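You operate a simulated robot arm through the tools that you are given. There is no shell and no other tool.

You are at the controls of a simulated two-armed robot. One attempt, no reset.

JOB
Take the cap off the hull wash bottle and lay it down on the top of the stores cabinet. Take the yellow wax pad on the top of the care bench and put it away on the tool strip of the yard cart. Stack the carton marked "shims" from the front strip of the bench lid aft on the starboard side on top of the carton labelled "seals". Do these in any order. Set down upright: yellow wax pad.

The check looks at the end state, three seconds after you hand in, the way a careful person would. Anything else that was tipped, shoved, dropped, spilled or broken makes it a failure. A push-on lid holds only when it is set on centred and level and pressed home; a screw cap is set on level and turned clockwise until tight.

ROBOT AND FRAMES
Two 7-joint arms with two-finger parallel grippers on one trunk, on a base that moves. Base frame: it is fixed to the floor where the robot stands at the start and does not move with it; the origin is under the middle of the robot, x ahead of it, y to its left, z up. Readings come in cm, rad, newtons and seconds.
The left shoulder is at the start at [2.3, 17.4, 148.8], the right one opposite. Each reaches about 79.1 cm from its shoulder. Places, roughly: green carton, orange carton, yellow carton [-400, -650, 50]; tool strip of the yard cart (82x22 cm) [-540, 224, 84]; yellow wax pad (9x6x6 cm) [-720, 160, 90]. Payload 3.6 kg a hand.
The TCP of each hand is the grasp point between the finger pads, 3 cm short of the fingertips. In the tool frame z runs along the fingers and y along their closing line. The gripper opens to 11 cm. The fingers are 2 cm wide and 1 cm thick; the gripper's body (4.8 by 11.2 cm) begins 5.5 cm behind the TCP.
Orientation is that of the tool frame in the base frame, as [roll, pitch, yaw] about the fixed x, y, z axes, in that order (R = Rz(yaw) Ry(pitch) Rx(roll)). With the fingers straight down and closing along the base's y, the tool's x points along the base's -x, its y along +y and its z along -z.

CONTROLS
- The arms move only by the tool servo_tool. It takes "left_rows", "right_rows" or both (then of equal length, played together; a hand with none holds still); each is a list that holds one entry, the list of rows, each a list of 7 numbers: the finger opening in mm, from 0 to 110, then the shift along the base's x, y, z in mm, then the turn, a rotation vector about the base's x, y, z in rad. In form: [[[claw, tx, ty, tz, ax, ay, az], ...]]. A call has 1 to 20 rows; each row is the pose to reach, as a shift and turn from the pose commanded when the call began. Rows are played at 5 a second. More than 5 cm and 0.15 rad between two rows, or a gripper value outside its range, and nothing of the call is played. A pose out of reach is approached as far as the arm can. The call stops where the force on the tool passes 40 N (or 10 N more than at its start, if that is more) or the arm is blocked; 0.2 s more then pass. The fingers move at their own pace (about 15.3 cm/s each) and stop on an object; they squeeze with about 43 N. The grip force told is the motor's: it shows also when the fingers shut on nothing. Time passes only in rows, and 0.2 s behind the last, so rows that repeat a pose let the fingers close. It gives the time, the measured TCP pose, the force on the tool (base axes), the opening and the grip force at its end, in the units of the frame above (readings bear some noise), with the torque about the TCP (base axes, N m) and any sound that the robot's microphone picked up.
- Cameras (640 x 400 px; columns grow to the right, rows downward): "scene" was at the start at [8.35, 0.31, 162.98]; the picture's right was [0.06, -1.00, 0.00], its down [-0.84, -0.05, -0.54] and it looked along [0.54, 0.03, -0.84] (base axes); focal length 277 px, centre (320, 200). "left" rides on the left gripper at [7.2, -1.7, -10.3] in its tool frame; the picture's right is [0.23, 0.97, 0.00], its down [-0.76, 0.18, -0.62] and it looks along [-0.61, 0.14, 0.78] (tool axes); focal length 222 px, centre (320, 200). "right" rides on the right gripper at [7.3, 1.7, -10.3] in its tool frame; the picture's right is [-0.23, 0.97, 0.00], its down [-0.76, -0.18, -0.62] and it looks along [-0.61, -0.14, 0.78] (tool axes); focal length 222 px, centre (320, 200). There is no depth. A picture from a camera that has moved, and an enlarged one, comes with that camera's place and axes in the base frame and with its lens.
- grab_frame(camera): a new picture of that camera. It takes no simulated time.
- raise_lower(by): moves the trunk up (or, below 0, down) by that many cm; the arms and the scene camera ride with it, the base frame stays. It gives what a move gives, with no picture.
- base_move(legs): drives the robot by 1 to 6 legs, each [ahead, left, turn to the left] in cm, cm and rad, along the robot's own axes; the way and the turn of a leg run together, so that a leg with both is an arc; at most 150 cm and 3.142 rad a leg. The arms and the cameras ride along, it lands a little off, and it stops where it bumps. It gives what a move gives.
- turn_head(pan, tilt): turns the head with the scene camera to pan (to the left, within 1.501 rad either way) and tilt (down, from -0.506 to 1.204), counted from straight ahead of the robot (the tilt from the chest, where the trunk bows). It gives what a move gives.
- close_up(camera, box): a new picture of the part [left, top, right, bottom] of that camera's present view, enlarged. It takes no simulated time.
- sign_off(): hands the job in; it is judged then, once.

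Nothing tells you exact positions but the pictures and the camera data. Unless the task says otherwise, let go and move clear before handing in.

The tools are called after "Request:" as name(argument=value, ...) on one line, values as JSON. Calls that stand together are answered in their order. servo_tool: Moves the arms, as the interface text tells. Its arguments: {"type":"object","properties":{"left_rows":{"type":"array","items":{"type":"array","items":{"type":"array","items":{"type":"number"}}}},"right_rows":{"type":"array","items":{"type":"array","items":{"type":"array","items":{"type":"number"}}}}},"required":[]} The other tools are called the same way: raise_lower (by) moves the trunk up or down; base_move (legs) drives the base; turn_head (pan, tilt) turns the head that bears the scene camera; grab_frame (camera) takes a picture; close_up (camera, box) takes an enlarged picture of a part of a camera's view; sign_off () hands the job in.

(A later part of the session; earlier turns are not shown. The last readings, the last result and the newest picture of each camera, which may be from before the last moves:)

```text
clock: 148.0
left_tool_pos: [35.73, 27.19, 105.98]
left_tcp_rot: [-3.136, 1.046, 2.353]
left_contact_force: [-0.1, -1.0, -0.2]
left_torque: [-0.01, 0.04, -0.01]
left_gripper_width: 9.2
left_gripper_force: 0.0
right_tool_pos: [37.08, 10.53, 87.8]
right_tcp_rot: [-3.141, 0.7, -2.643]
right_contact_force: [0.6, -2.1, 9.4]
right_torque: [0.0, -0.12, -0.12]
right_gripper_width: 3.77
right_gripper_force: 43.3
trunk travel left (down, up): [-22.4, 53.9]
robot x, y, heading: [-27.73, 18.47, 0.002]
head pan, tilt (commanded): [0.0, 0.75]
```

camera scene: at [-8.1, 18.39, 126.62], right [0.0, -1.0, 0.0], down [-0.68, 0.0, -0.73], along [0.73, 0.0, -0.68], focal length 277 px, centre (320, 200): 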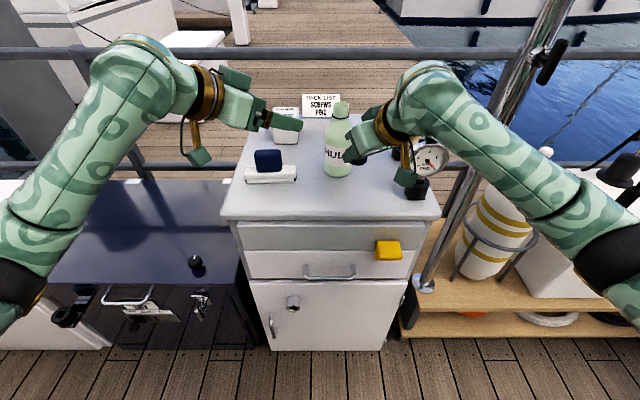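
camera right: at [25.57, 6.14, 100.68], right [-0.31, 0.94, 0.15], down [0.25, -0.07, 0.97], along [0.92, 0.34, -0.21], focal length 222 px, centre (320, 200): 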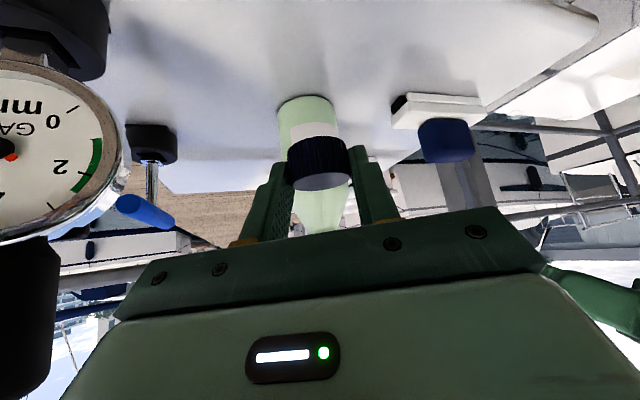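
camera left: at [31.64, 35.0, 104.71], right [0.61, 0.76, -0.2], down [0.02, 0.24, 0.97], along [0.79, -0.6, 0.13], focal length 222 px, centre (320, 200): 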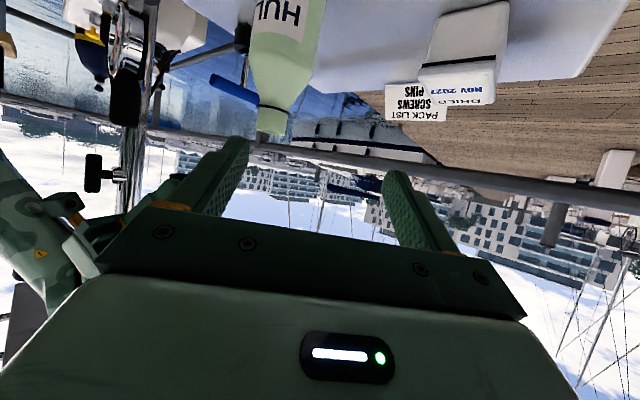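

Contact with the cabinet top. I'll ease up 1 mm, open slowly and lift the right hand away.

Request:
servo_tool(right_rows=[[[20, 0, 0, 1, 0, 0, 0], [34, 0, 0, 1, 0, 0, 0], [39, 0, 0, 1, 0, 0, 0], [42, 0, 0, 1, 0, 0, 0], [48, 0, 0, 1, 0, 0, 0], [56, 0, 0, 1, 0, 0, 0], [60, 0, 0, 1, 0, 0, 0]]])

Request:
close_up(camera="right", box=[200, 60, 440, 230])

Request:
servo_tool(right_rows=[[[60, 0, 0, 10, 0, 0, 0], [60, 0, 0, 25, 0, 0, 0], [60, 0, 0, 45, 0, 0, 0], [60, 0, 0, 70, 0, 0, 0], [60, 0, 0, 100, 0, 0, 0], [60, 0, 0, 130, 0, 0, 0], [60, 0, 0, 160, 0, 0, 0], [60, 0, 0, 190, 0, 0, 0]]])

Request:
grab_frame(camera="scene")

Request:
grab_frame(camera="right")

```text
clock: 149.6
left_tool_pos: [35.48, 27.2, 105.89]
left_tcp_rot: [-3.138, 1.051, 2.354]
left_contact_force: [1.5, 0.4, 0.2]
left_torque: [-0.03, 0.02, 0.0]
left_gripper_width: 9.21
left_gripper_force: 0.1
right_tool_pos: [37.17, 10.34, 87.82]
right_tcp_rot: [-3.141, 0.7, -2.645]
right_contact_force: [-2.7, 1.7, 10.6]
right_torque: [0.42, 0.21, 0.01]
right_gripper_width: 6.17
right_gripper_force: 1.4
trunk travel left (down, up): [-22.4, 53.9]
robot x, y, heading: [-28.08, 18.46, 0.003]
head pan, tilt (commanded): [0.0, 0.75]
```

```text
2.35 times, centred on (320, 145) of right
camera zoom: at [25.53, 6.04, 91.23], right [-0.31, 0.94, 0.15], down [0.25, -0.07, 0.97], along [0.92, 0.34, -0.21], focal length 523 px, centre (320, 329)
```

zoom: 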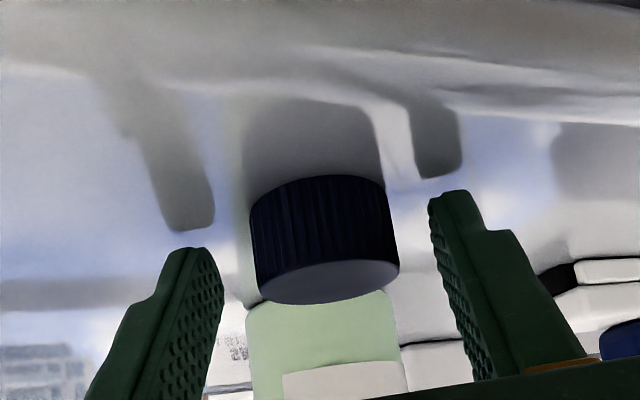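

```text
clock: 151.4
left_tool_pos: [35.75, 27.18, 105.8]
left_tcp_rot: [-3.135, 1.047, 2.353]
left_contact_force: [0.0, -0.1, 0.1]
left_torque: [-0.01, 0.01, 0.01]
left_gripper_width: 9.21
left_gripper_force: 0.0
right_tool_pos: [37.17, 10.65, 106.8]
right_tcp_rot: [3.141, 0.694, -2.643]
right_contact_force: [-0.5, -0.2, 0.6]
right_torque: [-0.01, 0.02, 0.02]
right_gripper_width: 5.99
right_gripper_force: 0.1
trunk travel left (down, up): [-22.4, 53.9]
robot x, y, heading: [-27.86, 18.65, -0.005]
head pan, tilt (commanded): [0.0, 0.75]
```

```text
taken
camera scene: at [-8.15, 18.41, 126.63], right [0.0, -1.0, 0.0], down [-0.68, 0.0, -0.73], along [0.73, 0.0, -0.68], focal length 277 px, centre (320, 200)
```

scene: 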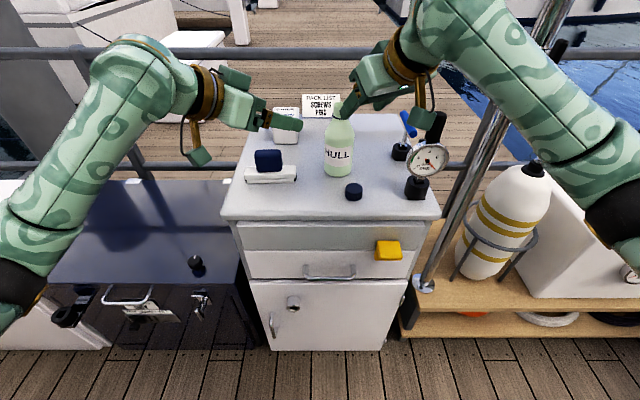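

```text
taken
camera right: at [25.57, 6.18, 110.13], right [-0.31, 0.94, 0.15], down [0.25, -0.07, 0.97], along [0.92, 0.34, -0.21], focal length 222 px, centre (320, 200)
```

right: 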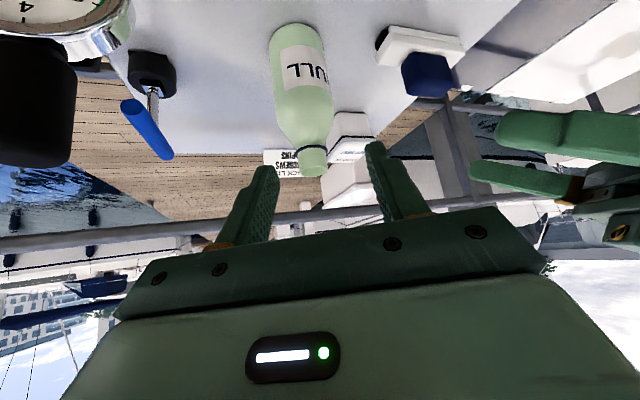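

The cap is lying on the cabinet top in front of the upright bottle. A zoom to confirm before leaving.

Request:
close_up(camera="scene", box=[230, 90, 450, 230])

```text
2.86 times, centred on (340, 160) of scene
camera zoom: at [-8.15, 18.41, 126.63], right [0.0, -1.0, 0.0], down [-0.68, 0.0, -0.73], along [0.73, 0.0, -0.68], focal length 791 px, centre (263, 314)
```

zoom: 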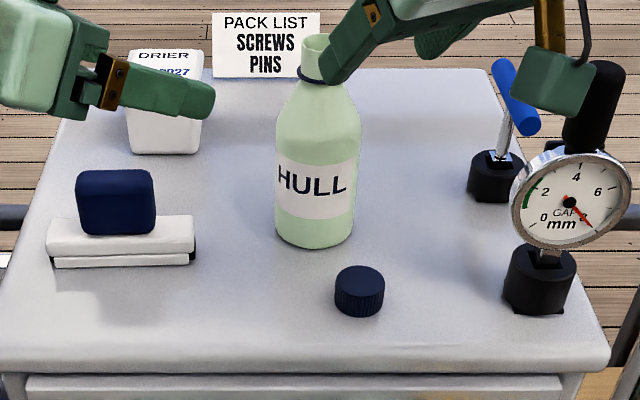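

The first part is done: cap laid on the cabinet, bottle upright, nothing disturbed. I'll raise the hands, back away and turn to look at the route toward the care bench.

Request:
servo_tool(right_rows=[[[60, 0, 0, 15, 0, 0, 0], [60, 0, 0, 30, 0, 0, 0], [60, 0, 0, 45, 0, 0, 0]]])

Request:
base_move(legs=[[-50, 0, 0]])

Request:
turn_head(pan=1.5, tilt=0.4)

Request:
grab_frame(camera="scene")

Request:
turn_head(pan=-1.5, tilt=0.4)

Request:
grab_frame(camera="scene")

```text
clock: 152.2
left_tool_pos: [35.72, 27.18, 105.77]
left_tcp_rot: [-3.137, 1.046, 2.353]
left_contact_force: [-0.5, -0.2, 0.2]
left_torque: [0.0, 0.01, 0.03]
left_gripper_width: 9.2
left_gripper_force: 0.1
right_tool_pos: [37.2, 10.49, 111.31]
right_tcp_rot: [3.14, 0.697, -2.643]
right_contact_force: [-0.4, -0.6, -0.3]
right_torque: [-0.01, 0.01, 0.0]
right_gripper_width: 5.98
right_gripper_force: 0.0
trunk travel left (down, up): [-22.4, 53.9]
robot x, y, heading: [-27.89, 18.38, -0.002]
head pan, tilt (commanded): [0.0, 0.75]
```

```text
clock: 154.7
left_tool_pos: [-3.6, 26.97, 105.88]
left_tcp_rot: [-3.138, 1.05, 2.397]
left_contact_force: [1.2, 0.4, 0.3]
left_torque: [-0.05, 0.02, -0.07]
left_gripper_width: 9.21
left_gripper_force: 0.2
right_tool_pos: [-1.54, 10.62, 111.17]
right_tcp_rot: [3.14, 0.697, -2.595]
right_contact_force: [0.8, 0.8, 0.3]
right_torque: [0.03, 0.04, 0.02]
right_gripper_width: 6.0
right_gripper_force: 0.1
trunk travel left (down, up): [-22.4, 53.9]
robot x, y, heading: [-66.39, 15.13, 0.045]
head pan, tilt (commanded): [0.0, 0.75]
stopped in leg 1: the robot was blocked; the commanded pose is now the measured one
```

```text
clock: 156.3
left_tool_pos: [-3.91, 27.03, 106.13]
left_tcp_rot: [3.139, 1.053, 2.393]
left_contact_force: [0.5, 0.1, -0.2]
left_torque: [-0.01, 0.03, 0.0]
left_gripper_width: 9.2
left_gripper_force: 0.1
right_tool_pos: [-1.98, 10.58, 111.66]
right_tcp_rot: [-3.141, 0.701, -2.593]
right_contact_force: [0.1, -0.4, 0.2]
right_torque: [0.02, 0.01, -0.03]
right_gripper_width: 6.01
right_gripper_force: 0.0
trunk travel left (down, up): [-22.4, 53.9]
robot x, y, heading: [-66.42, 15.61, 0.045]
head pan, tilt (commanded): [1.499, 0.4]
```

```text
taken
camera scene: at [-54.82, 25.19, 129.73], right [1.0, -0.03, 0.0], down [-0.01, -0.39, -0.92], along [0.03, 0.92, -0.39], focal length 277 px, centre (320, 200)
```

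scene: 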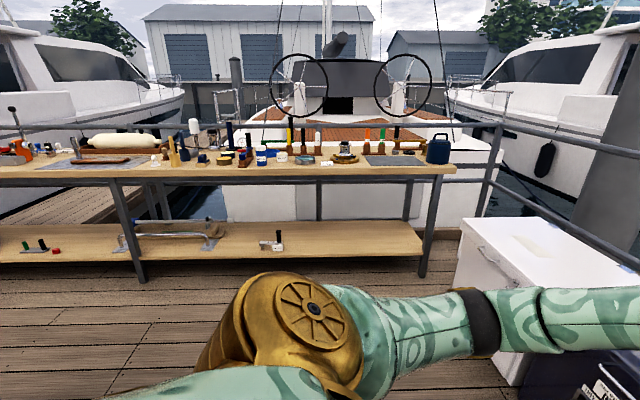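

```text
clock: 158.9
left_tool_pos: [-4.02, 27.07, 106.09]
left_tcp_rot: [3.138, 1.053, 2.393]
left_contact_force: [-0.6, -0.2, 0.1]
left_torque: [-0.01, 0.0, -0.01]
left_gripper_width: 9.19
left_gripper_force: 0.1
right_tool_pos: [-1.98, 10.5, 111.56]
right_tcp_rot: [-3.14, 0.699, -2.592]
right_contact_force: [1.0, -0.1, 0.8]
right_torque: [-0.01, 0.0, -0.02]
right_gripper_width: 5.98
right_gripper_force: 0.0
trunk travel left (down, up): [-22.4, 53.9]
robot x, y, heading: [-66.3, 15.51, 0.047]
head pan, tilt (commanded): [-1.499, 0.4]
```

```text
taken
camera scene: at [-54.01, 6.72, 129.74], right [-0.99, -0.12, 0.0], down [-0.05, 0.39, -0.92], along [0.11, -0.92, -0.39], focal length 277 px, centre (320, 200)
```

scene: 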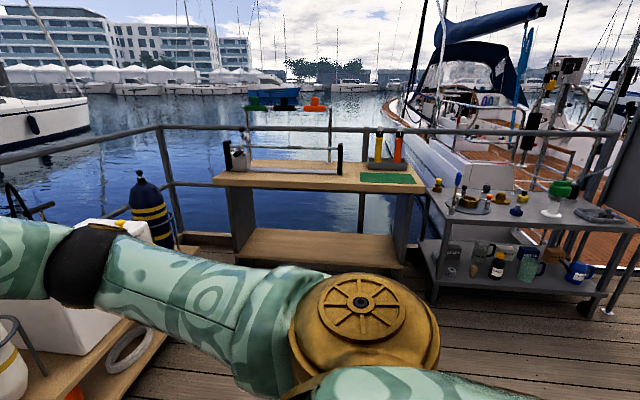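

The robot bumped into something behind at x≈-66. I'll move forward a bit and turn left in place, so I can see what is behind before going on.

Request:
base_move(legs=[[12, 0, 0]])

Request:
base_move(legs=[[0, 0, 0.8]])

Request:
turn_head(pan=1.5, tilt=0.5)

Request:
grab_frame(camera="scene")

Request:
turn_head(pan=0.3, tilt=0.5)

Request:
grab_frame(camera="scene")

```text
clock: 160.1
left_tool_pos: [8.08, 27.64, 106.2]
left_tcp_rot: [-3.141, 1.05, 2.395]
left_contact_force: [-0.4, -1.0, -0.2]
left_torque: [-0.01, -0.02, -0.03]
left_gripper_width: 9.2
left_gripper_force: 0.1
right_tool_pos: [10.05, 11.1, 111.54]
right_tcp_rot: [3.14, 0.698, -2.593]
right_contact_force: [0.5, 0.6, 0.0]
right_torque: [0.01, 0.04, -0.01]
right_gripper_width: 5.99
right_gripper_force: 0.0
trunk travel left (down, up): [-22.4, 53.9]
robot x, y, heading: [-54.61, 15.9, 0.044]
head pan, tilt (commanded): [-1.499, 0.4]
```

```text
clock: 162.6
left_tool_pos: [-19.35, 68.95, 106.18]
left_tcp_rot: [3.139, 1.053, -3.091]
left_contact_force: [-0.1, 0.0, 0.8]
left_torque: [0.01, -0.03, 0.01]
left_gripper_width: 9.21
left_gripper_force: 0.0
right_tool_pos: [-6.05, 58.9, 111.53]
right_tcp_rot: [-3.14, 0.7, -1.794]
right_contact_force: [1.2, 0.3, 0.0]
right_torque: [0.0, 0.0, -0.02]
right_gripper_width: 5.99
right_gripper_force: 0.1
trunk travel left (down, up): [-22.4, 53.9]
robot x, y, heading: [-54.44, 15.89, 0.845]
head pan, tilt (commanded): [-1.499, 0.4]
```

```text
clock: 165.2
left_tool_pos: [-19.18, 68.94, 106.2]
left_tcp_rot: [3.137, 1.054, -3.092]
left_contact_force: [0.1, 0.8, -0.2]
left_torque: [-0.02, 0.01, 0.01]
left_gripper_width: 9.2
left_gripper_force: 0.1
right_tool_pos: [-5.96, 58.83, 111.62]
right_tcp_rot: [-3.142, 0.7, -1.794]
right_contact_force: [-0.5, -0.1, 0.5]
right_torque: [0.0, 0.01, 0.0]
right_gripper_width: 6.03
right_gripper_force: 0.2
trunk travel left (down, up): [-22.4, 53.9]
robot x, y, heading: [-54.51, 15.94, 0.841]
head pan, tilt (commanded): [1.499, 0.499]
```

```text
taken
camera scene: at [-53.26, 31.05, 128.82], right [0.72, 0.7, 0.0], down [0.33, -0.34, -0.88], along [-0.61, 0.63, -0.48], focal length 277 px, centre (320, 200)
```

scene: 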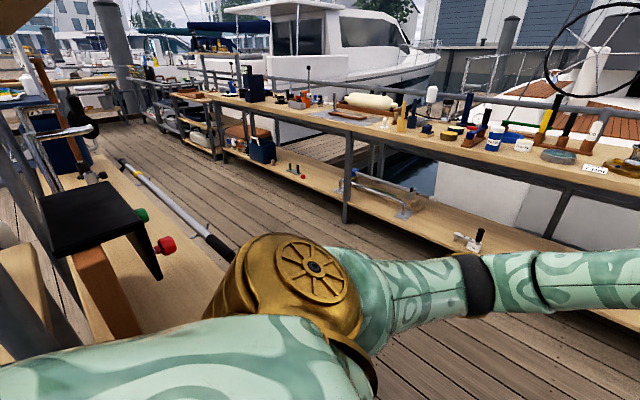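

```text
clock: 166.6
left_tool_pos: [-19.19, 68.99, 106.3]
left_tcp_rot: [3.139, 1.052, -3.091]
left_contact_force: [0.1, -0.7, 0.2]
left_torque: [-0.01, 0.01, 0.01]
left_gripper_width: 9.19
left_gripper_force: 0.2
right_tool_pos: [-5.94, 58.91, 111.63]
right_tcp_rot: [-3.14, 0.701, -1.794]
right_contact_force: [0.1, 0.2, 0.0]
right_torque: [-0.03, -0.01, 0.0]
right_gripper_width: 6.01
right_gripper_force: 0.0
trunk travel left (down, up): [-22.4, 53.9]
robot x, y, heading: [-54.72, 16.01, 0.847]
head pan, tilt (commanded): [0.3, 0.499]
```

```text
taken
camera scene: at [-43.15, 32.81, 128.82], right [0.91, -0.41, 0.0], down [-0.2, -0.44, -0.88], along [0.36, 0.8, -0.48], focal length 277 px, centre (320, 200)
```

scene: 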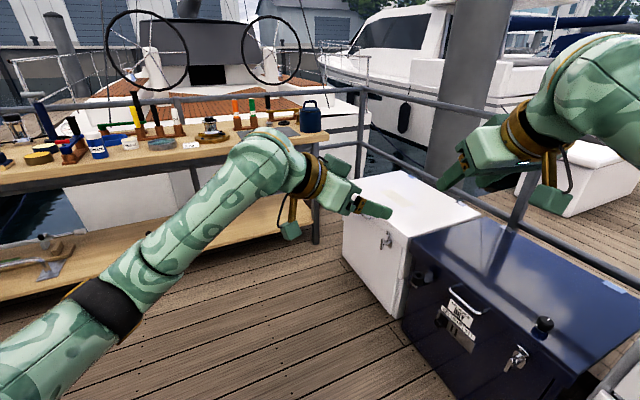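

There is a rack directly behind where I was, and a walkway runs along the long bench on the left. I'll turn a bit further to map this corridor.

Request:
base_move(legs=[[0, 0, 0.55]])

Request:
turn_head(pan=1.5, tilt=0.5)

Request:
grab_frame(camera="scene")

Request:
turn_head(pan=0.8, tilt=0.5)

Request:
grab_frame(camera="scene")

```text
clock: 168.5
left_tool_pos: [-51.99, 79.63, 106.29]
left_tcp_rot: [3.14, 1.052, -2.542]
left_contact_force: [0.3, -0.1, -0.5]
left_torque: [0.01, 0.02, 0.0]
left_gripper_width: 9.21
left_gripper_force: 0.0
right_tool_pos: [-35.51, 77.94, 111.53]
right_tcp_rot: [-3.139, 0.699, -1.246]
right_contact_force: [0.2, 0.5, -0.9]
right_torque: [0.0, 0.0, 0.03]
right_gripper_width: 6.02
right_gripper_force: 0.0
trunk travel left (down, up): [-22.4, 53.9]
robot x, y, heading: [-54.8, 15.9, 1.397]
head pan, tilt (commanded): [0.3, 0.499]
```

```text
clock: 169.9
left_tool_pos: [-51.97, 79.71, 106.18]
left_tcp_rot: [3.139, 1.052, -2.543]
left_contact_force: [-0.1, -0.7, 0.4]
left_torque: [0.0, 0.02, -0.03]
left_gripper_width: 9.23
left_gripper_force: 0.1
right_tool_pos: [-35.47, 78.07, 111.64]
right_tcp_rot: [-3.139, 0.7, -1.245]
right_contact_force: [0.2, 0.4, -0.2]
right_torque: [0.0, -0.02, 0.04]
right_gripper_width: 5.97
right_gripper_force: 0.1
trunk travel left (down, up): [-22.4, 53.9]
robot x, y, heading: [-54.51, 16.1, 1.396]
head pan, tilt (commanded): [1.499, 0.499]
```

```text
taken
camera scene: at [-61.33, 29.51, 128.82], right [0.25, 0.97, 0.0], down [0.46, -0.12, -0.88], along [-0.85, 0.22, -0.48], focal length 277 px, centre (320, 200)
```

scene: 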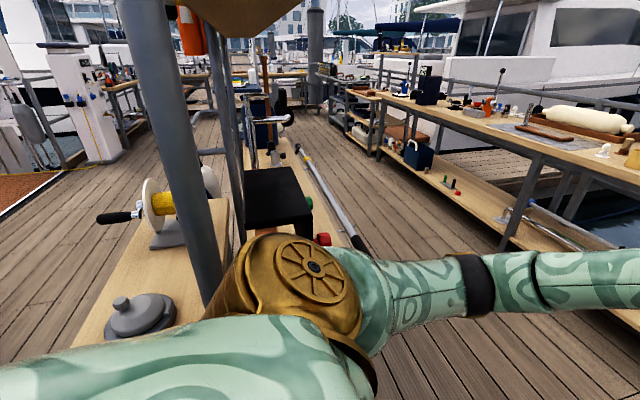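

```text
clock: 171.0
left_tool_pos: [-52.04, 79.68, 106.26]
left_tcp_rot: [3.136, 1.053, -2.543]
left_contact_force: [-0.7, 0.8, -0.6]
left_torque: [0.0, 0.01, 0.0]
left_gripper_width: 9.19
left_gripper_force: 0.0
right_tool_pos: [-35.44, 77.9, 111.51]
right_tcp_rot: [-3.141, 0.699, -1.247]
right_contact_force: [-0.8, 0.1, 0.3]
right_torque: [0.04, 0.01, 0.02]
right_gripper_width: 6.02
right_gripper_force: 0.0
trunk travel left (down, up): [-22.4, 53.9]
robot x, y, heading: [-54.54, 16.37, 1.393]
head pan, tilt (commanded): [0.799, 0.499]
```

```text
taken
camera scene: at [-57.82, 34.65, 128.82], right [0.81, 0.58, 0.0], down [0.28, -0.39, -0.88], along [-0.51, 0.71, -0.48], focal length 277 px, centre (320, 200)
```

scene: 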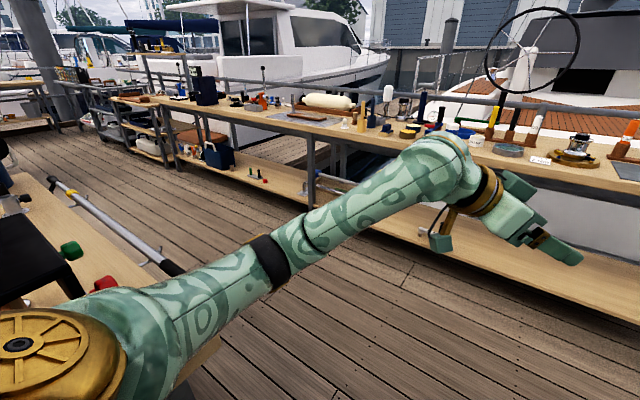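

I can see the layout: an island bench with tall posts behind me, a corridor about 1 m wide (y≈50–150), and the long bench on the far side. I'll raise the trunk so arms and hands pass well above the bench items, then go into the corridor and turn along it.

Request:
raise_lower(by=48)

Request:
turn_head(pan=0.0, tilt=0.6)

Request:
grab_frame(camera="scene")

Request:
turn_head(pan=1.5, tilt=0.55)

Request:
grab_frame(camera="scene")

```text
refused: 48 is not a number from -40 to 40
```

```text
clock: 172.1
left_tool_pos: [-51.91, 79.59, 106.16]
left_tcp_rot: [3.137, 1.053, -2.542]
left_contact_force: [0.2, 0.3, -0.5]
left_torque: [0.02, 0.01, -0.01]
left_gripper_width: 9.22
left_gripper_force: 0.1
right_tool_pos: [-35.5, 77.9, 111.63]
right_tcp_rot: [-3.14, 0.698, -1.247]
right_contact_force: [-0.1, 1.1, 0.1]
right_torque: [0.02, 0.0, -0.01]
right_gripper_width: 5.99
right_gripper_force: 0.0
trunk travel left (down, up): [-22.4, 53.9]
robot x, y, heading: [-55.11, 16.56, 1.393]
head pan, tilt (commanded): [0.0, 0.6]
```

```text
taken
camera scene: at [-50.95, 35.95, 127.91], right [0.98, -0.18, 0.0], down [-0.1, -0.56, -0.82], along [0.15, 0.81, -0.57], focal length 277 px, centre (320, 200)
```

scene: 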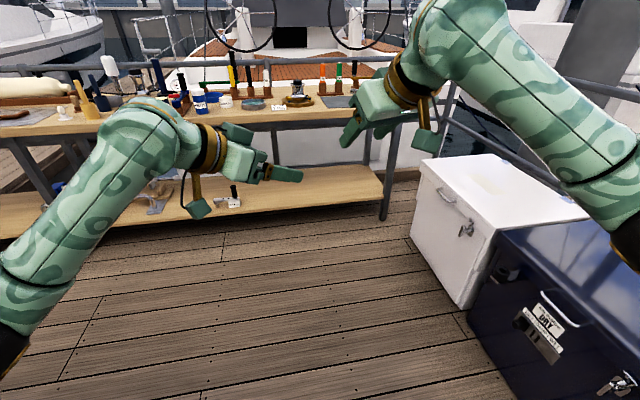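

```text
clock: 173.7
left_tool_pos: [-51.93, 79.68, 106.19]
left_tcp_rot: [3.139, 1.053, -2.543]
left_contact_force: [0.2, 0.4, -0.1]
left_torque: [0.0, 0.02, 0.02]
left_gripper_width: 9.21
left_gripper_force: 0.0
right_tool_pos: [-35.42, 77.96, 111.45]
right_tcp_rot: [-3.14, 0.701, -1.247]
right_contact_force: [-0.3, -0.3, -0.4]
right_torque: [-0.02, 0.02, -0.04]
right_gripper_width: 6.0
right_gripper_force: 0.1
trunk travel left (down, up): [-22.4, 53.9]
robot x, y, heading: [-54.56, 15.96, 1.396]
head pan, tilt (commanded): [1.499, 0.55]
```

```text
taken
camera scene: at [-61.22, 29.48, 128.36], right [0.25, 0.97, 0.0], down [0.51, -0.13, -0.85], along [-0.83, 0.21, -0.52], focal length 277 px, centre (320, 200)
```

scene: 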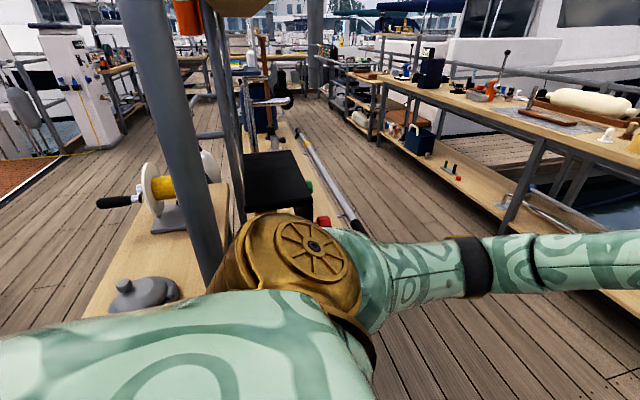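

Request:
raise_lower(by=40)

Request:
raise_lower(by=10)

Request:
turn_head(pan=0.0, tilt=0.6)

Request:
grab_frame(camera="scene")

Request:
turn_head(pan=1.5, tilt=0.55)

Request:
grab_frame(camera="scene")

```text
clock: 177.6
left_tool_pos: [-51.97, 79.65, 146.25]
left_tcp_rot: [3.139, 1.053, -2.542]
left_contact_force: [-0.1, -0.3, -0.7]
left_torque: [-0.01, 0.01, -0.01]
left_gripper_width: 9.19
left_gripper_force: 0.0
right_tool_pos: [-35.37, 77.98, 151.66]
right_tcp_rot: [-3.14, 0.7, -1.248]
right_contact_force: [-0.8, 0.9, 0.8]
right_torque: [-0.01, 0.03, 0.0]
right_gripper_width: 6.02
right_gripper_force: 0.0
trunk travel left (down, up): [-62.4, 13.9]
robot x, y, heading: [-54.95, 15.85, 1.396]
head pan, tilt (commanded): [1.499, 0.55]
```

```text
clock: 178.9
left_tool_pos: [-52.02, 79.69, 156.1]
left_tcp_rot: [3.138, 1.052, -2.542]
left_contact_force: [0.0, -0.3, -0.4]
left_torque: [-0.01, -0.01, 0.03]
left_gripper_width: 9.19
left_gripper_force: 0.2
right_tool_pos: [-35.41, 77.92, 161.6]
right_tcp_rot: [-3.14, 0.699, -1.246]
right_contact_force: [0.2, 0.7, -0.1]
right_torque: [0.01, -0.03, -0.02]
right_gripper_width: 5.99
right_gripper_force: 0.0
trunk travel left (down, up): [-72.4, 3.9]
robot x, y, heading: [-54.58, 16.22, 1.393]
head pan, tilt (commanded): [1.499, 0.55]
```

```text
clock: 180.5
left_tool_pos: [-51.98, 79.79, 156.2]
left_tcp_rot: [3.138, 1.051, -2.542]
left_contact_force: [0.2, 0.1, -0.2]
left_torque: [0.02, -0.02, 0.01]
left_gripper_width: 9.21
left_gripper_force: 0.1
right_tool_pos: [-35.49, 77.96, 161.71]
right_tcp_rot: [-3.14, 0.701, -1.246]
right_contact_force: [0.2, 1.1, 0.6]
right_torque: [-0.01, 0.02, 0.0]
right_gripper_width: 5.99
right_gripper_force: 0.0
trunk travel left (down, up): [-72.4, 3.9]
robot x, y, heading: [-54.56, 16.24, 1.39]
head pan, tilt (commanded): [0.0, 0.6]
```

```text
taken
camera scene: at [-52.8, 25.74, 178.39], right [0.98, -0.18, 0.0], down [-0.1, -0.56, -0.82], along [0.15, 0.81, -0.57], focal length 277 px, centre (320, 200)
```

scene: 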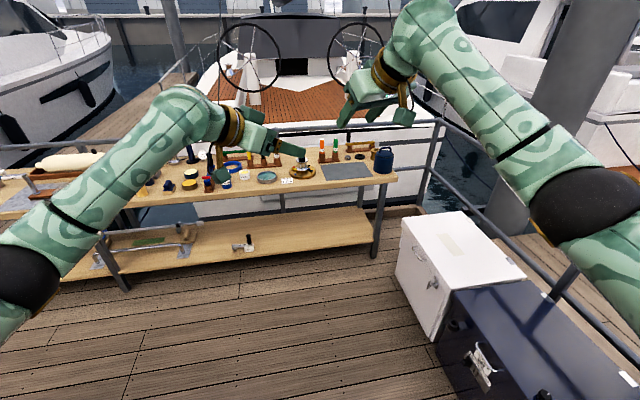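

```text
clock: 182.1
left_tool_pos: [-51.97, 79.73, 156.21]
left_tcp_rot: [3.138, 1.052, -2.544]
left_contact_force: [-0.4, -0.7, 0.5]
left_torque: [-0.04, 0.02, -0.01]
left_gripper_width: 9.19
left_gripper_force: 0.0
right_tool_pos: [-35.56, 77.94, 161.55]
right_tcp_rot: [-3.141, 0.7, -1.246]
right_contact_force: [-0.7, -0.3, -0.5]
right_torque: [0.04, 0.01, 0.0]
right_gripper_width: 6.0
right_gripper_force: 0.1
trunk travel left (down, up): [-72.4, 3.9]
robot x, y, heading: [-54.5, 15.89, 1.393]
head pan, tilt (commanded): [1.499, 0.55]
```

```text
taken
camera scene: at [-63.06, 19.28, 178.84], right [0.25, 0.97, 0.0], down [0.51, -0.13, -0.85], along [-0.83, 0.21, -0.52], focal length 277 px, centre (320, 200)
```

scene: 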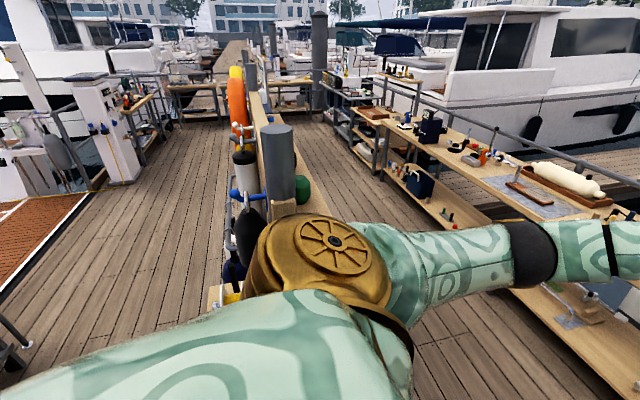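

With the trunk high I see a clear corridor between the island (edge y≈56) and the long bench (edge y≈160). I'll drive into it with the hands passing high above the bench, then turn left to face along it.

Request:
base_move(legs=[[88, 0, 0]])

Request:
base_move(legs=[[0, 0, 1.745]])

Request:
turn_head(pan=0.0, tilt=0.5)

Request:
grab_frame(camera="scene")

```text
clock: 186.8
left_tool_pos: [-36.46, 166.96, 156.24]
left_tcp_rot: [3.137, 1.052, -2.541]
left_contact_force: [-0.6, 0.4, 0.1]
left_torque: [0.02, 0.0, -0.01]
left_gripper_width: 9.18
left_gripper_force: 0.0
right_tool_pos: [-19.86, 165.37, 161.67]
right_tcp_rot: [-3.14, 0.702, -1.242]
right_contact_force: [0.8, -0.1, 0.3]
right_torque: [0.04, 0.0, 0.02]
right_gripper_width: 5.98
right_gripper_force: 0.0
trunk travel left (down, up): [-72.4, 3.9]
robot x, y, heading: [-38.92, 103.63, 1.396]
head pan, tilt (commanded): [1.499, 0.55]
```

```text
clock: 191.4
left_tool_pos: [-101.98, 94.77, 156.19]
left_tcp_rot: [3.137, 1.052, -0.792]
left_contact_force: [-0.5, -0.2, -0.2]
left_torque: [0.0, 0.03, 0.02]
left_gripper_width: 9.21
left_gripper_force: 0.1
right_tool_pos: [-103.27, 111.45, 161.64]
right_tcp_rot: [-3.138, 0.699, 0.506]
right_contact_force: [-0.7, 0.3, 0.4]
right_torque: [0.03, 0.0, -0.01]
right_gripper_width: 6.0
right_gripper_force: 0.1
trunk travel left (down, up): [-72.4, 3.9]
robot x, y, heading: [-38.7, 103.77, -3.141]
head pan, tilt (commanded): [1.499, 0.55]
```

```text
clock: 193.0
left_tool_pos: [-102.02, 94.8, 156.24]
left_tcp_rot: [3.138, 1.053, -0.792]
left_contact_force: [0.2, 0.5, -0.2]
left_torque: [0.01, -0.01, -0.06]
left_gripper_width: 9.21
left_gripper_force: 0.1
right_tool_pos: [-103.26, 111.31, 161.7]
right_tcp_rot: [-3.14, 0.7, 0.504]
right_contact_force: [0.4, 0.2, 0.2]
right_torque: [0.01, 0.0, -0.02]
right_gripper_width: 6.01
right_gripper_force: 0.0
trunk travel left (down, up): [-72.4, 3.9]
robot x, y, heading: [-38.96, 103.47, -3.138]
head pan, tilt (commanded): [0.0, 0.499]
```

```text
taken
camera scene: at [-49.1, 103.36, 179.3], right [0.0, 1.0, 0.0], down [0.48, 0.0, -0.88], along [-0.88, 0.0, -0.48], focal length 277 px, centre (320, 200)
```

scene: 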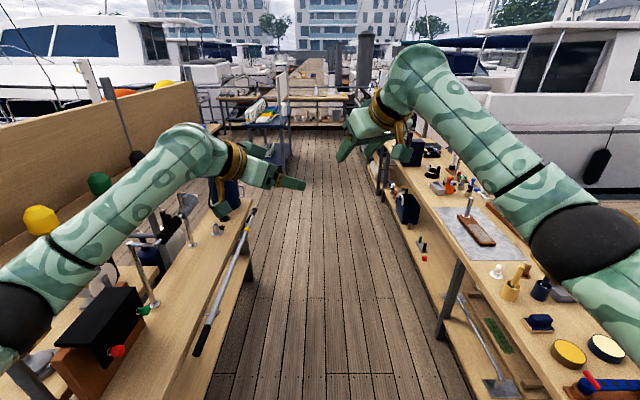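

I'm facing down the corridor, slightly left of its middle. I'll shift 6 cm right and drive forward in stages, watching the view.

Request:
base_move(legs=[[0, -6, 0], [150, 0, 0]])

Request:
grab_frame(camera="scene")

```text
clock: 200.9
left_tool_pos: [-251.03, 101.28, 156.33]
left_tcp_rot: [3.138, 1.051, -0.801]
left_contact_force: [-0.2, -0.1, 1.0]
left_torque: [0.01, -0.05, 0.03]
left_gripper_width: 9.18
left_gripper_force: 0.1
right_tool_pos: [-252.25, 118.0, 161.64]
right_tcp_rot: [-3.138, 0.701, 0.498]
right_contact_force: [-0.2, -0.3, -0.2]
right_torque: [-0.02, -0.04, 0.03]
right_gripper_width: 6.02
right_gripper_force: 0.1
trunk travel left (down, up): [-72.4, 3.9]
robot x, y, heading: [-187.87, 109.78, 3.135]
head pan, tilt (commanded): [0.0, 0.499]
```

```text
taken
camera scene: at [-198.17, 109.74, 179.3], right [0.01, 1.0, 0.0], down [0.48, 0.0, -0.88], along [-0.88, 0.0, -0.48], focal length 277 px, centre (320, 200)
```

scene: 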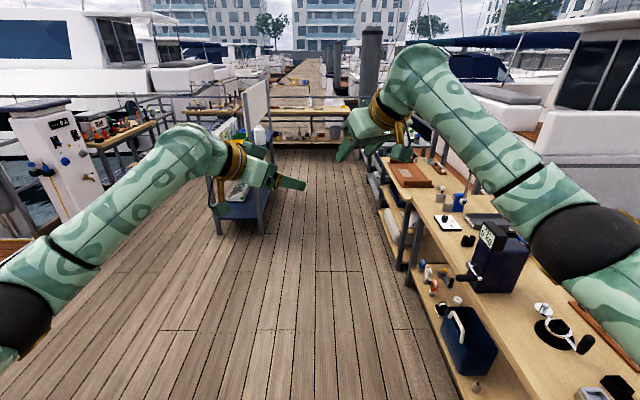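

The island has ended and the deck opens up ahead. I'll keep going along the bench toward the far end.

Request:
base_move(legs=[[150, 0, 0]])

Request:
grab_frame(camera="scene")

Request:
turn_head(pan=-0.6, tilt=0.5)

Request:
grab_frame(camera="scene")

```text
clock: 208.3
left_tool_pos: [-400.52, 103.13, 156.22]
left_tcp_rot: [3.139, 1.052, -0.805]
left_contact_force: [-0.2, -0.2, -0.6]
left_torque: [0.01, -0.01, -0.03]
left_gripper_width: 9.21
left_gripper_force: 0.0
right_tool_pos: [-401.59, 119.57, 161.66]
right_tcp_rot: [-3.14, 0.7, 0.493]
right_contact_force: [0.2, 0.7, 0.6]
right_torque: [0.03, -0.04, 0.05]
right_gripper_width: 5.98
right_gripper_force: 0.0
trunk travel left (down, up): [-72.4, 3.9]
robot x, y, heading: [-338.06, 111.26, 3.13]
head pan, tilt (commanded): [0.0, 0.499]
```

```text
taken
camera scene: at [-347.6, 111.06, 179.3], right [0.01, 1.0, 0.0], down [0.48, -0.01, -0.88], along [-0.88, 0.01, -0.48], focal length 277 px, centre (320, 200)
```

scene: 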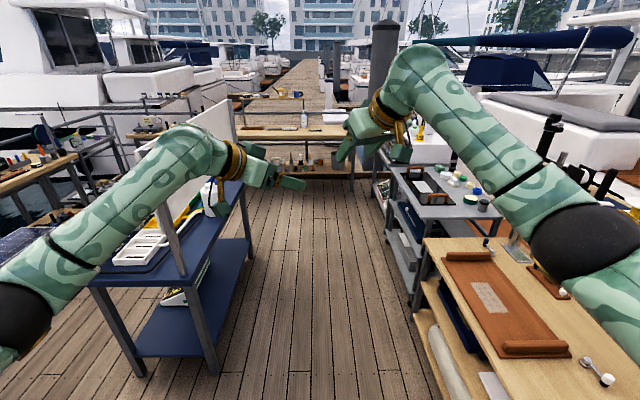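

```text
clock: 209.3
left_tool_pos: [-400.57, 103.19, 156.19]
left_tcp_rot: [3.139, 1.053, -0.807]
left_contact_force: [0.3, 0.1, -0.1]
left_torque: [-0.01, -0.01, -0.03]
left_gripper_width: 9.17
left_gripper_force: 0.0
right_tool_pos: [-401.63, 119.71, 161.73]
right_tcp_rot: [-3.139, 0.7, 0.492]
right_contact_force: [0.3, -0.3, 0.6]
right_torque: [0.0, 0.01, -0.05]
right_gripper_width: 5.99
right_gripper_force: 0.0
trunk travel left (down, up): [-72.4, 3.9]
robot x, y, heading: [-337.25, 110.8, 3.131]
head pan, tilt (commanded): [-0.6, 0.499]
```

```text
taken
camera scene: at [-345.99, 116.17, 179.3], right [0.57, 0.82, 0.0], down [0.39, -0.27, -0.88], along [-0.72, 0.5, -0.48], focal length 277 px, centre (320, 200)
```

scene: 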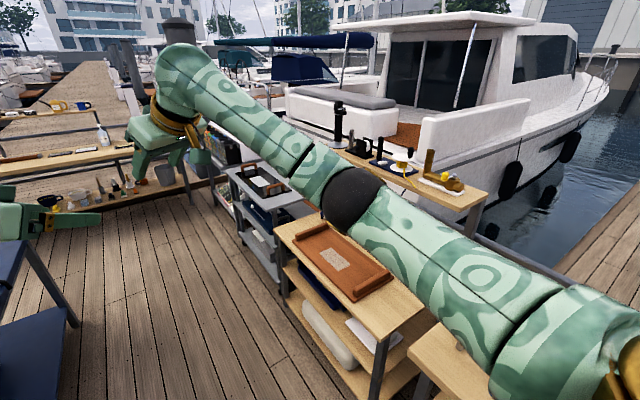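

I can now see a grey shelved cart on the right (the yard cart, around [-540, 200]) and a bench across the far end (the care bench). I'll drive on and look at both.

Request:
base_move(legs=[[140, 0, 0]])

Request:
turn_head(pan=-0.8, tilt=0.6)

Request:
grab_frame(camera="scene")

Request:
turn_head(pan=0.0, tilt=0.5)

Request:
grab_frame(camera="scene")

```text
clock: 216.3
left_tool_pos: [-540.11, 106.72, 156.18]
left_tcp_rot: [3.14, 1.054, -0.823]
left_contact_force: [-0.1, 0.5, -0.3]
left_torque: [-0.01, 0.01, 0.0]
left_gripper_width: 9.2
left_gripper_force: 0.1
right_tool_pos: [-540.89, 123.26, 161.48]
right_tcp_rot: [-3.139, 0.702, 0.475]
right_contact_force: [-0.6, 0.4, -0.4]
right_torque: [0.01, 0.02, -0.02]
right_gripper_width: 6.0
right_gripper_force: 0.0
trunk travel left (down, up): [-72.4, 3.9]
robot x, y, heading: [-476.7, 113.82, 3.111]
head pan, tilt (commanded): [-0.6, 0.499]
```

```text
clock: 217.0
left_tool_pos: [-540.29, 106.82, 156.15]
left_tcp_rot: [3.138, 1.053, -0.819]
left_contact_force: [0.6, 0.0, 0.3]
left_torque: [0.04, 0.0, -0.03]
left_gripper_width: 9.18
left_gripper_force: 0.0
right_tool_pos: [-540.96, 123.27, 161.51]
right_tcp_rot: [-3.14, 0.701, 0.476]
right_contact_force: [0.5, -0.2, 0.1]
right_torque: [0.03, 0.0, 0.01]
right_gripper_width: 6.02
right_gripper_force: 0.0
trunk travel left (down, up): [-72.4, 3.9]
robot x, y, heading: [-477.0, 113.59, 3.119]
head pan, tilt (commanded): [-0.799, 0.6]
```

```text
taken
camera scene: at [-483.96, 120.15, 178.39], right [0.73, 0.68, 0.0], down [0.38, -0.41, -0.82], along [-0.56, 0.61, -0.57], focal length 277 px, centre (320, 200)
```

scene: 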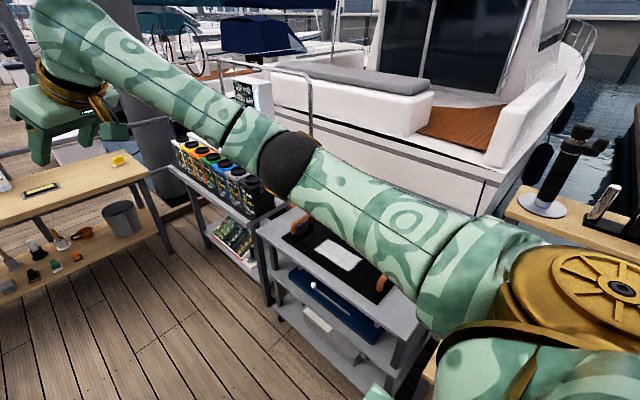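

```text
clock: 218.2
left_tool_pos: [-540.19, 106.68, 156.14]
left_tcp_rot: [3.138, 1.053, -0.821]
left_contact_force: [0.6, 0.0, 0.6]
left_torque: [0.02, -0.01, -0.01]
left_gripper_width: 9.18
left_gripper_force: 0.0
right_tool_pos: [-540.88, 123.34, 161.56]
right_tcp_rot: [-3.139, 0.7, 0.477]
right_contact_force: [0.1, 0.1, 0.4]
right_torque: [-0.02, 0.0, 0.01]
right_gripper_width: 5.98
right_gripper_force: 0.0
trunk travel left (down, up): [-72.4, 3.9]
robot x, y, heading: [-476.59, 113.75, 3.114]
head pan, tilt (commanded): [0.0, 0.499]
```

```text
taken
camera scene: at [-487.04, 113.91, 179.3], right [0.03, 1.0, 0.0], down [0.48, -0.01, -0.88], along [-0.88, 0.02, -0.48], focal length 277 px, centre (320, 200)
```

scene: 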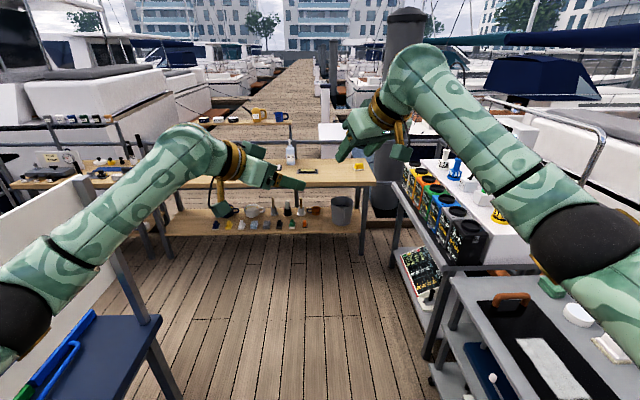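

The care bench is straight ahead, with a small yellow pad near its right end, around [-704, 152]. I'll zoom in on it.

Request:
close_up(camera="scene", box=[160, 100, 400, 240])

Request:
close_up(camera="scene", box=[320, 140, 400, 200])

```text
2.67 times, centred on (280, 170) of scene
camera zoom: at [-487.04, 113.91, 179.3], right [0.03, 1.0, 0.0], down [0.48, -0.01, -0.88], along [-0.88, 0.02, -0.48], focal length 738 px, centre (427, 280)
```

zoom: 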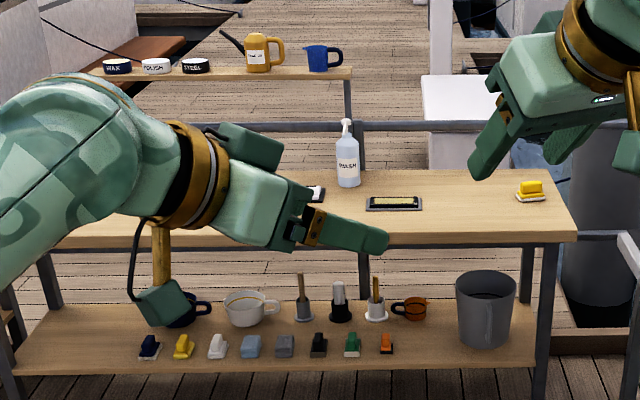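

```text
6.67 times, centred on (360, 170) of scene
camera zoom: at [-487.04, 113.91, 179.3], right [0.03, 1.0, 0.0], down [0.48, -0.01, -0.88], along [-0.88, 0.02, -0.48], focal length 1846 px, centre (53, 400)
```

zoom: 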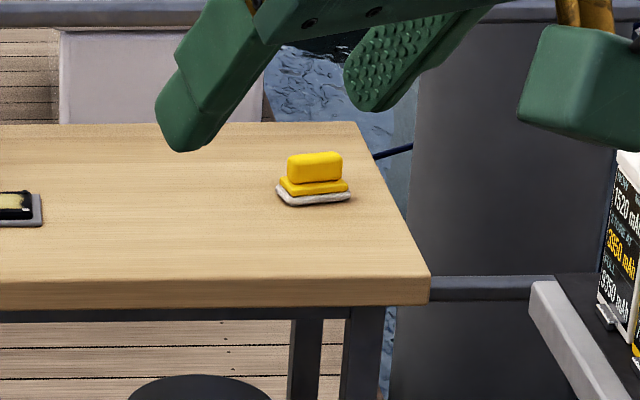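

That's the pad: white base, yellow plate and yellow handle block on top. Before picking it I want to know exactly where the tool strip is, so I'll turn right to face the yard cart and look down at it between the arms.

Request:
base_move(legs=[[30, 15, 0], [0, 0, -1.545]])

Request:
turn_head(pan=0.2, tilt=0.7)

Request:
grab_frame(camera="scene")

```text
clock: 224.1
left_tool_pos: [-517.13, 162.33, 156.18]
left_tcp_rot: [3.138, 1.052, -2.351]
left_contact_force: [0.5, 0.5, 0.0]
left_torque: [-0.01, -0.02, 0.01]
left_gripper_width: 9.17
left_gripper_force: 0.0
right_tool_pos: [-500.6, 163.8, 161.56]
right_tcp_rot: [-3.139, 0.702, -1.055]
right_contact_force: [-0.1, -0.3, 0.6]
right_torque: [0.02, 0.0, 0.03]
right_gripper_width: 6.01
right_gripper_force: 0.1
trunk travel left (down, up): [-72.4, 3.9]
robot x, y, heading: [-507.79, 99.51, 1.587]
head pan, tilt (commanded): [0.0, 0.499]
```

```text
clock: 224.8
left_tool_pos: [-517.05, 162.41, 156.22]
left_tcp_rot: [3.139, 1.053, -2.35]
left_contact_force: [-0.7, -0.3, -0.7]
left_torque: [-0.04, 0.01, 0.0]
left_gripper_width: 9.24
left_gripper_force: 0.0
right_tool_pos: [-500.62, 163.8, 161.75]
right_tcp_rot: [-3.141, 0.7, -1.053]
right_contact_force: [0.4, -0.5, 0.5]
right_torque: [0.01, 0.02, -0.01]
right_gripper_width: 5.97
right_gripper_force: 0.1
trunk travel left (down, up): [-72.4, 3.9]
robot x, y, heading: [-507.64, 99.38, 1.584]
head pan, tilt (commanded): [0.201, 0.7]
```

```text
taken
camera scene: at [-509.32, 108.71, 177.53], right [0.98, 0.21, 0.0], down [0.14, -0.63, -0.77], along [-0.16, 0.75, -0.64], focal length 277 px, centre (320, 200)
```

scene: 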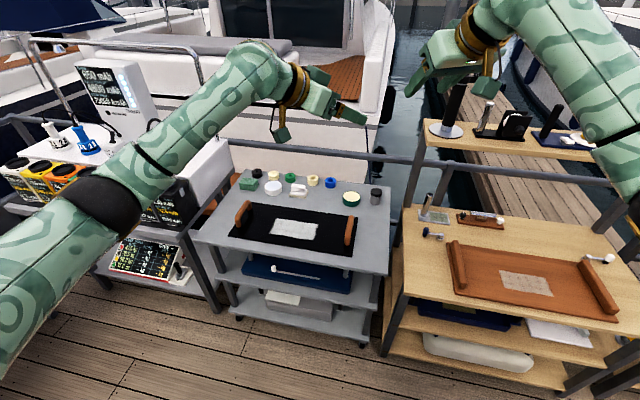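

Now the cart is clear: a tray in front and a rear strip (y≈213–237, z≈84) with small items on it. That rear strip is the tool strip, so I'll zoom in to find free room for the pad.

Request:
close_up(camera="scene", box=[190, 150, 410, 280])

Request:
close_up(camera="scene", box=[230, 155, 400, 230])

```text
2.91 times, centred on (300, 215) of scene
camera zoom: at [-509.32, 108.71, 177.53], right [0.98, 0.21, 0.0], down [0.14, -0.63, -0.77], along [-0.16, 0.75, -0.64], focal length 806 px, centre (378, 156)
```

zoom: 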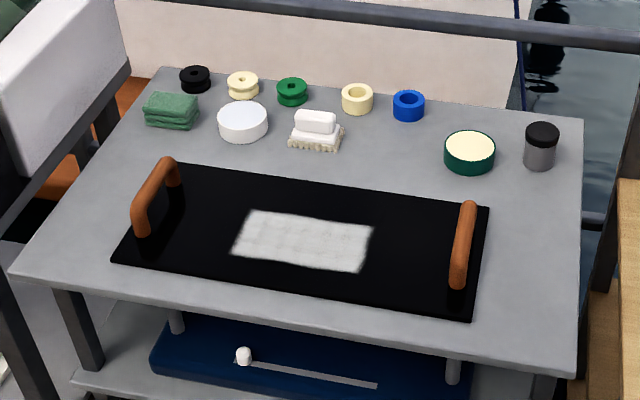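

```text
3.76 times, centred on (315, 192) of scene
camera zoom: at [-509.32, 108.71, 177.53], right [0.98, 0.21, 0.0], down [0.14, -0.63, -0.77], along [-0.16, 0.75, -0.64], focal length 1042 px, centre (339, 228)
```

zoom: 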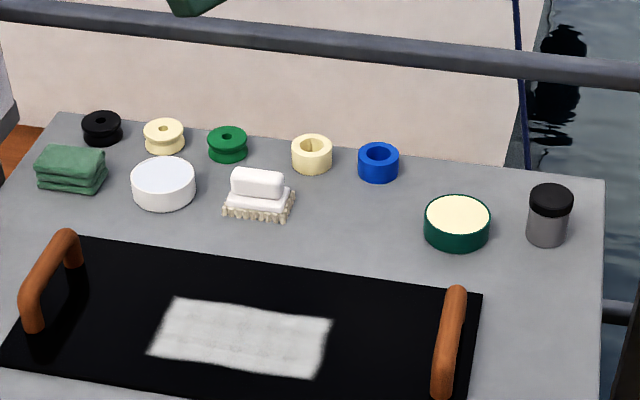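

There is a free gap on the strip at about x -539 to -521, y 213–229, between the white brush and the tub. To know how close I can park to the cart, I'll look down at my own base.

Request:
turn_head(pan=0.0, tilt=1.2)

Request:
grab_frame(camera="scene")

Request:
grab_frame(camera="left")

Request:
grab_frame(camera="right")

```text
clock: 225.8
left_tool_pos: [-517.03, 162.32, 156.22]
left_tcp_rot: [3.139, 1.05, -2.352]
left_contact_force: [-0.4, 0.0, 0.2]
left_torque: [0.0, 0.02, -0.02]
left_gripper_width: 9.21
left_gripper_force: 0.1
right_tool_pos: [-500.61, 163.88, 161.61]
right_tcp_rot: [-3.139, 0.699, -1.053]
right_contact_force: [-0.1, -0.4, -0.3]
right_torque: [-0.02, 0.01, 0.0]
right_gripper_width: 5.99
right_gripper_force: 0.0
trunk travel left (down, up): [-72.4, 3.9]
robot x, y, heading: [-507.58, 99.68, 1.588]
head pan, tilt (commanded): [0.0, 1.201]
```

```text
taken
camera scene: at [-507.61, 106.0, 173.94], right [1.0, 0.01, 0.0], down [0.01, -0.93, -0.36], along [-0.01, 0.36, -0.93], focal length 277 px, centre (320, 200)
```

scene: 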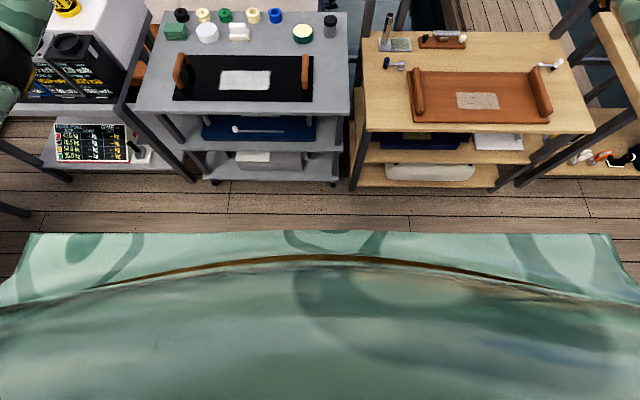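

```text
taken
camera left: at [-524.81, 152.21, 155.08], right [-0.77, 0.6, -0.2], down [-0.24, 0.01, 0.97], along [0.59, 0.8, 0.14], focal length 222 px, centre (320, 200)
```

left: 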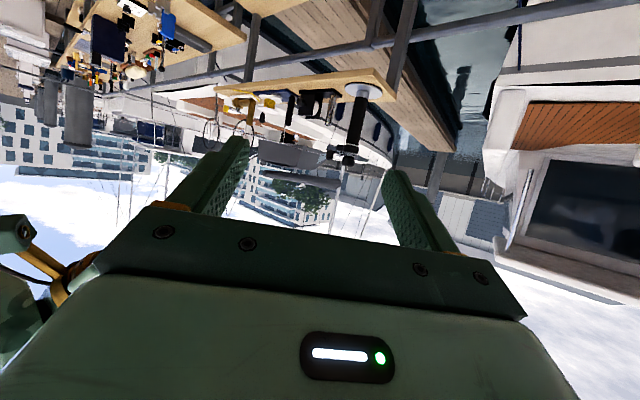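

```text
taken
camera right: at [-496.12, 152.35, 164.89], right [-0.93, -0.33, 0.15], down [0.06, 0.24, 0.97], along [-0.35, 0.91, -0.21], focal length 222 px, centre (320, 200)
```

right: 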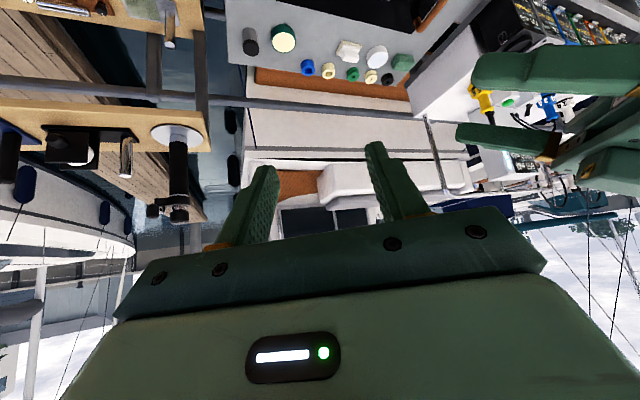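

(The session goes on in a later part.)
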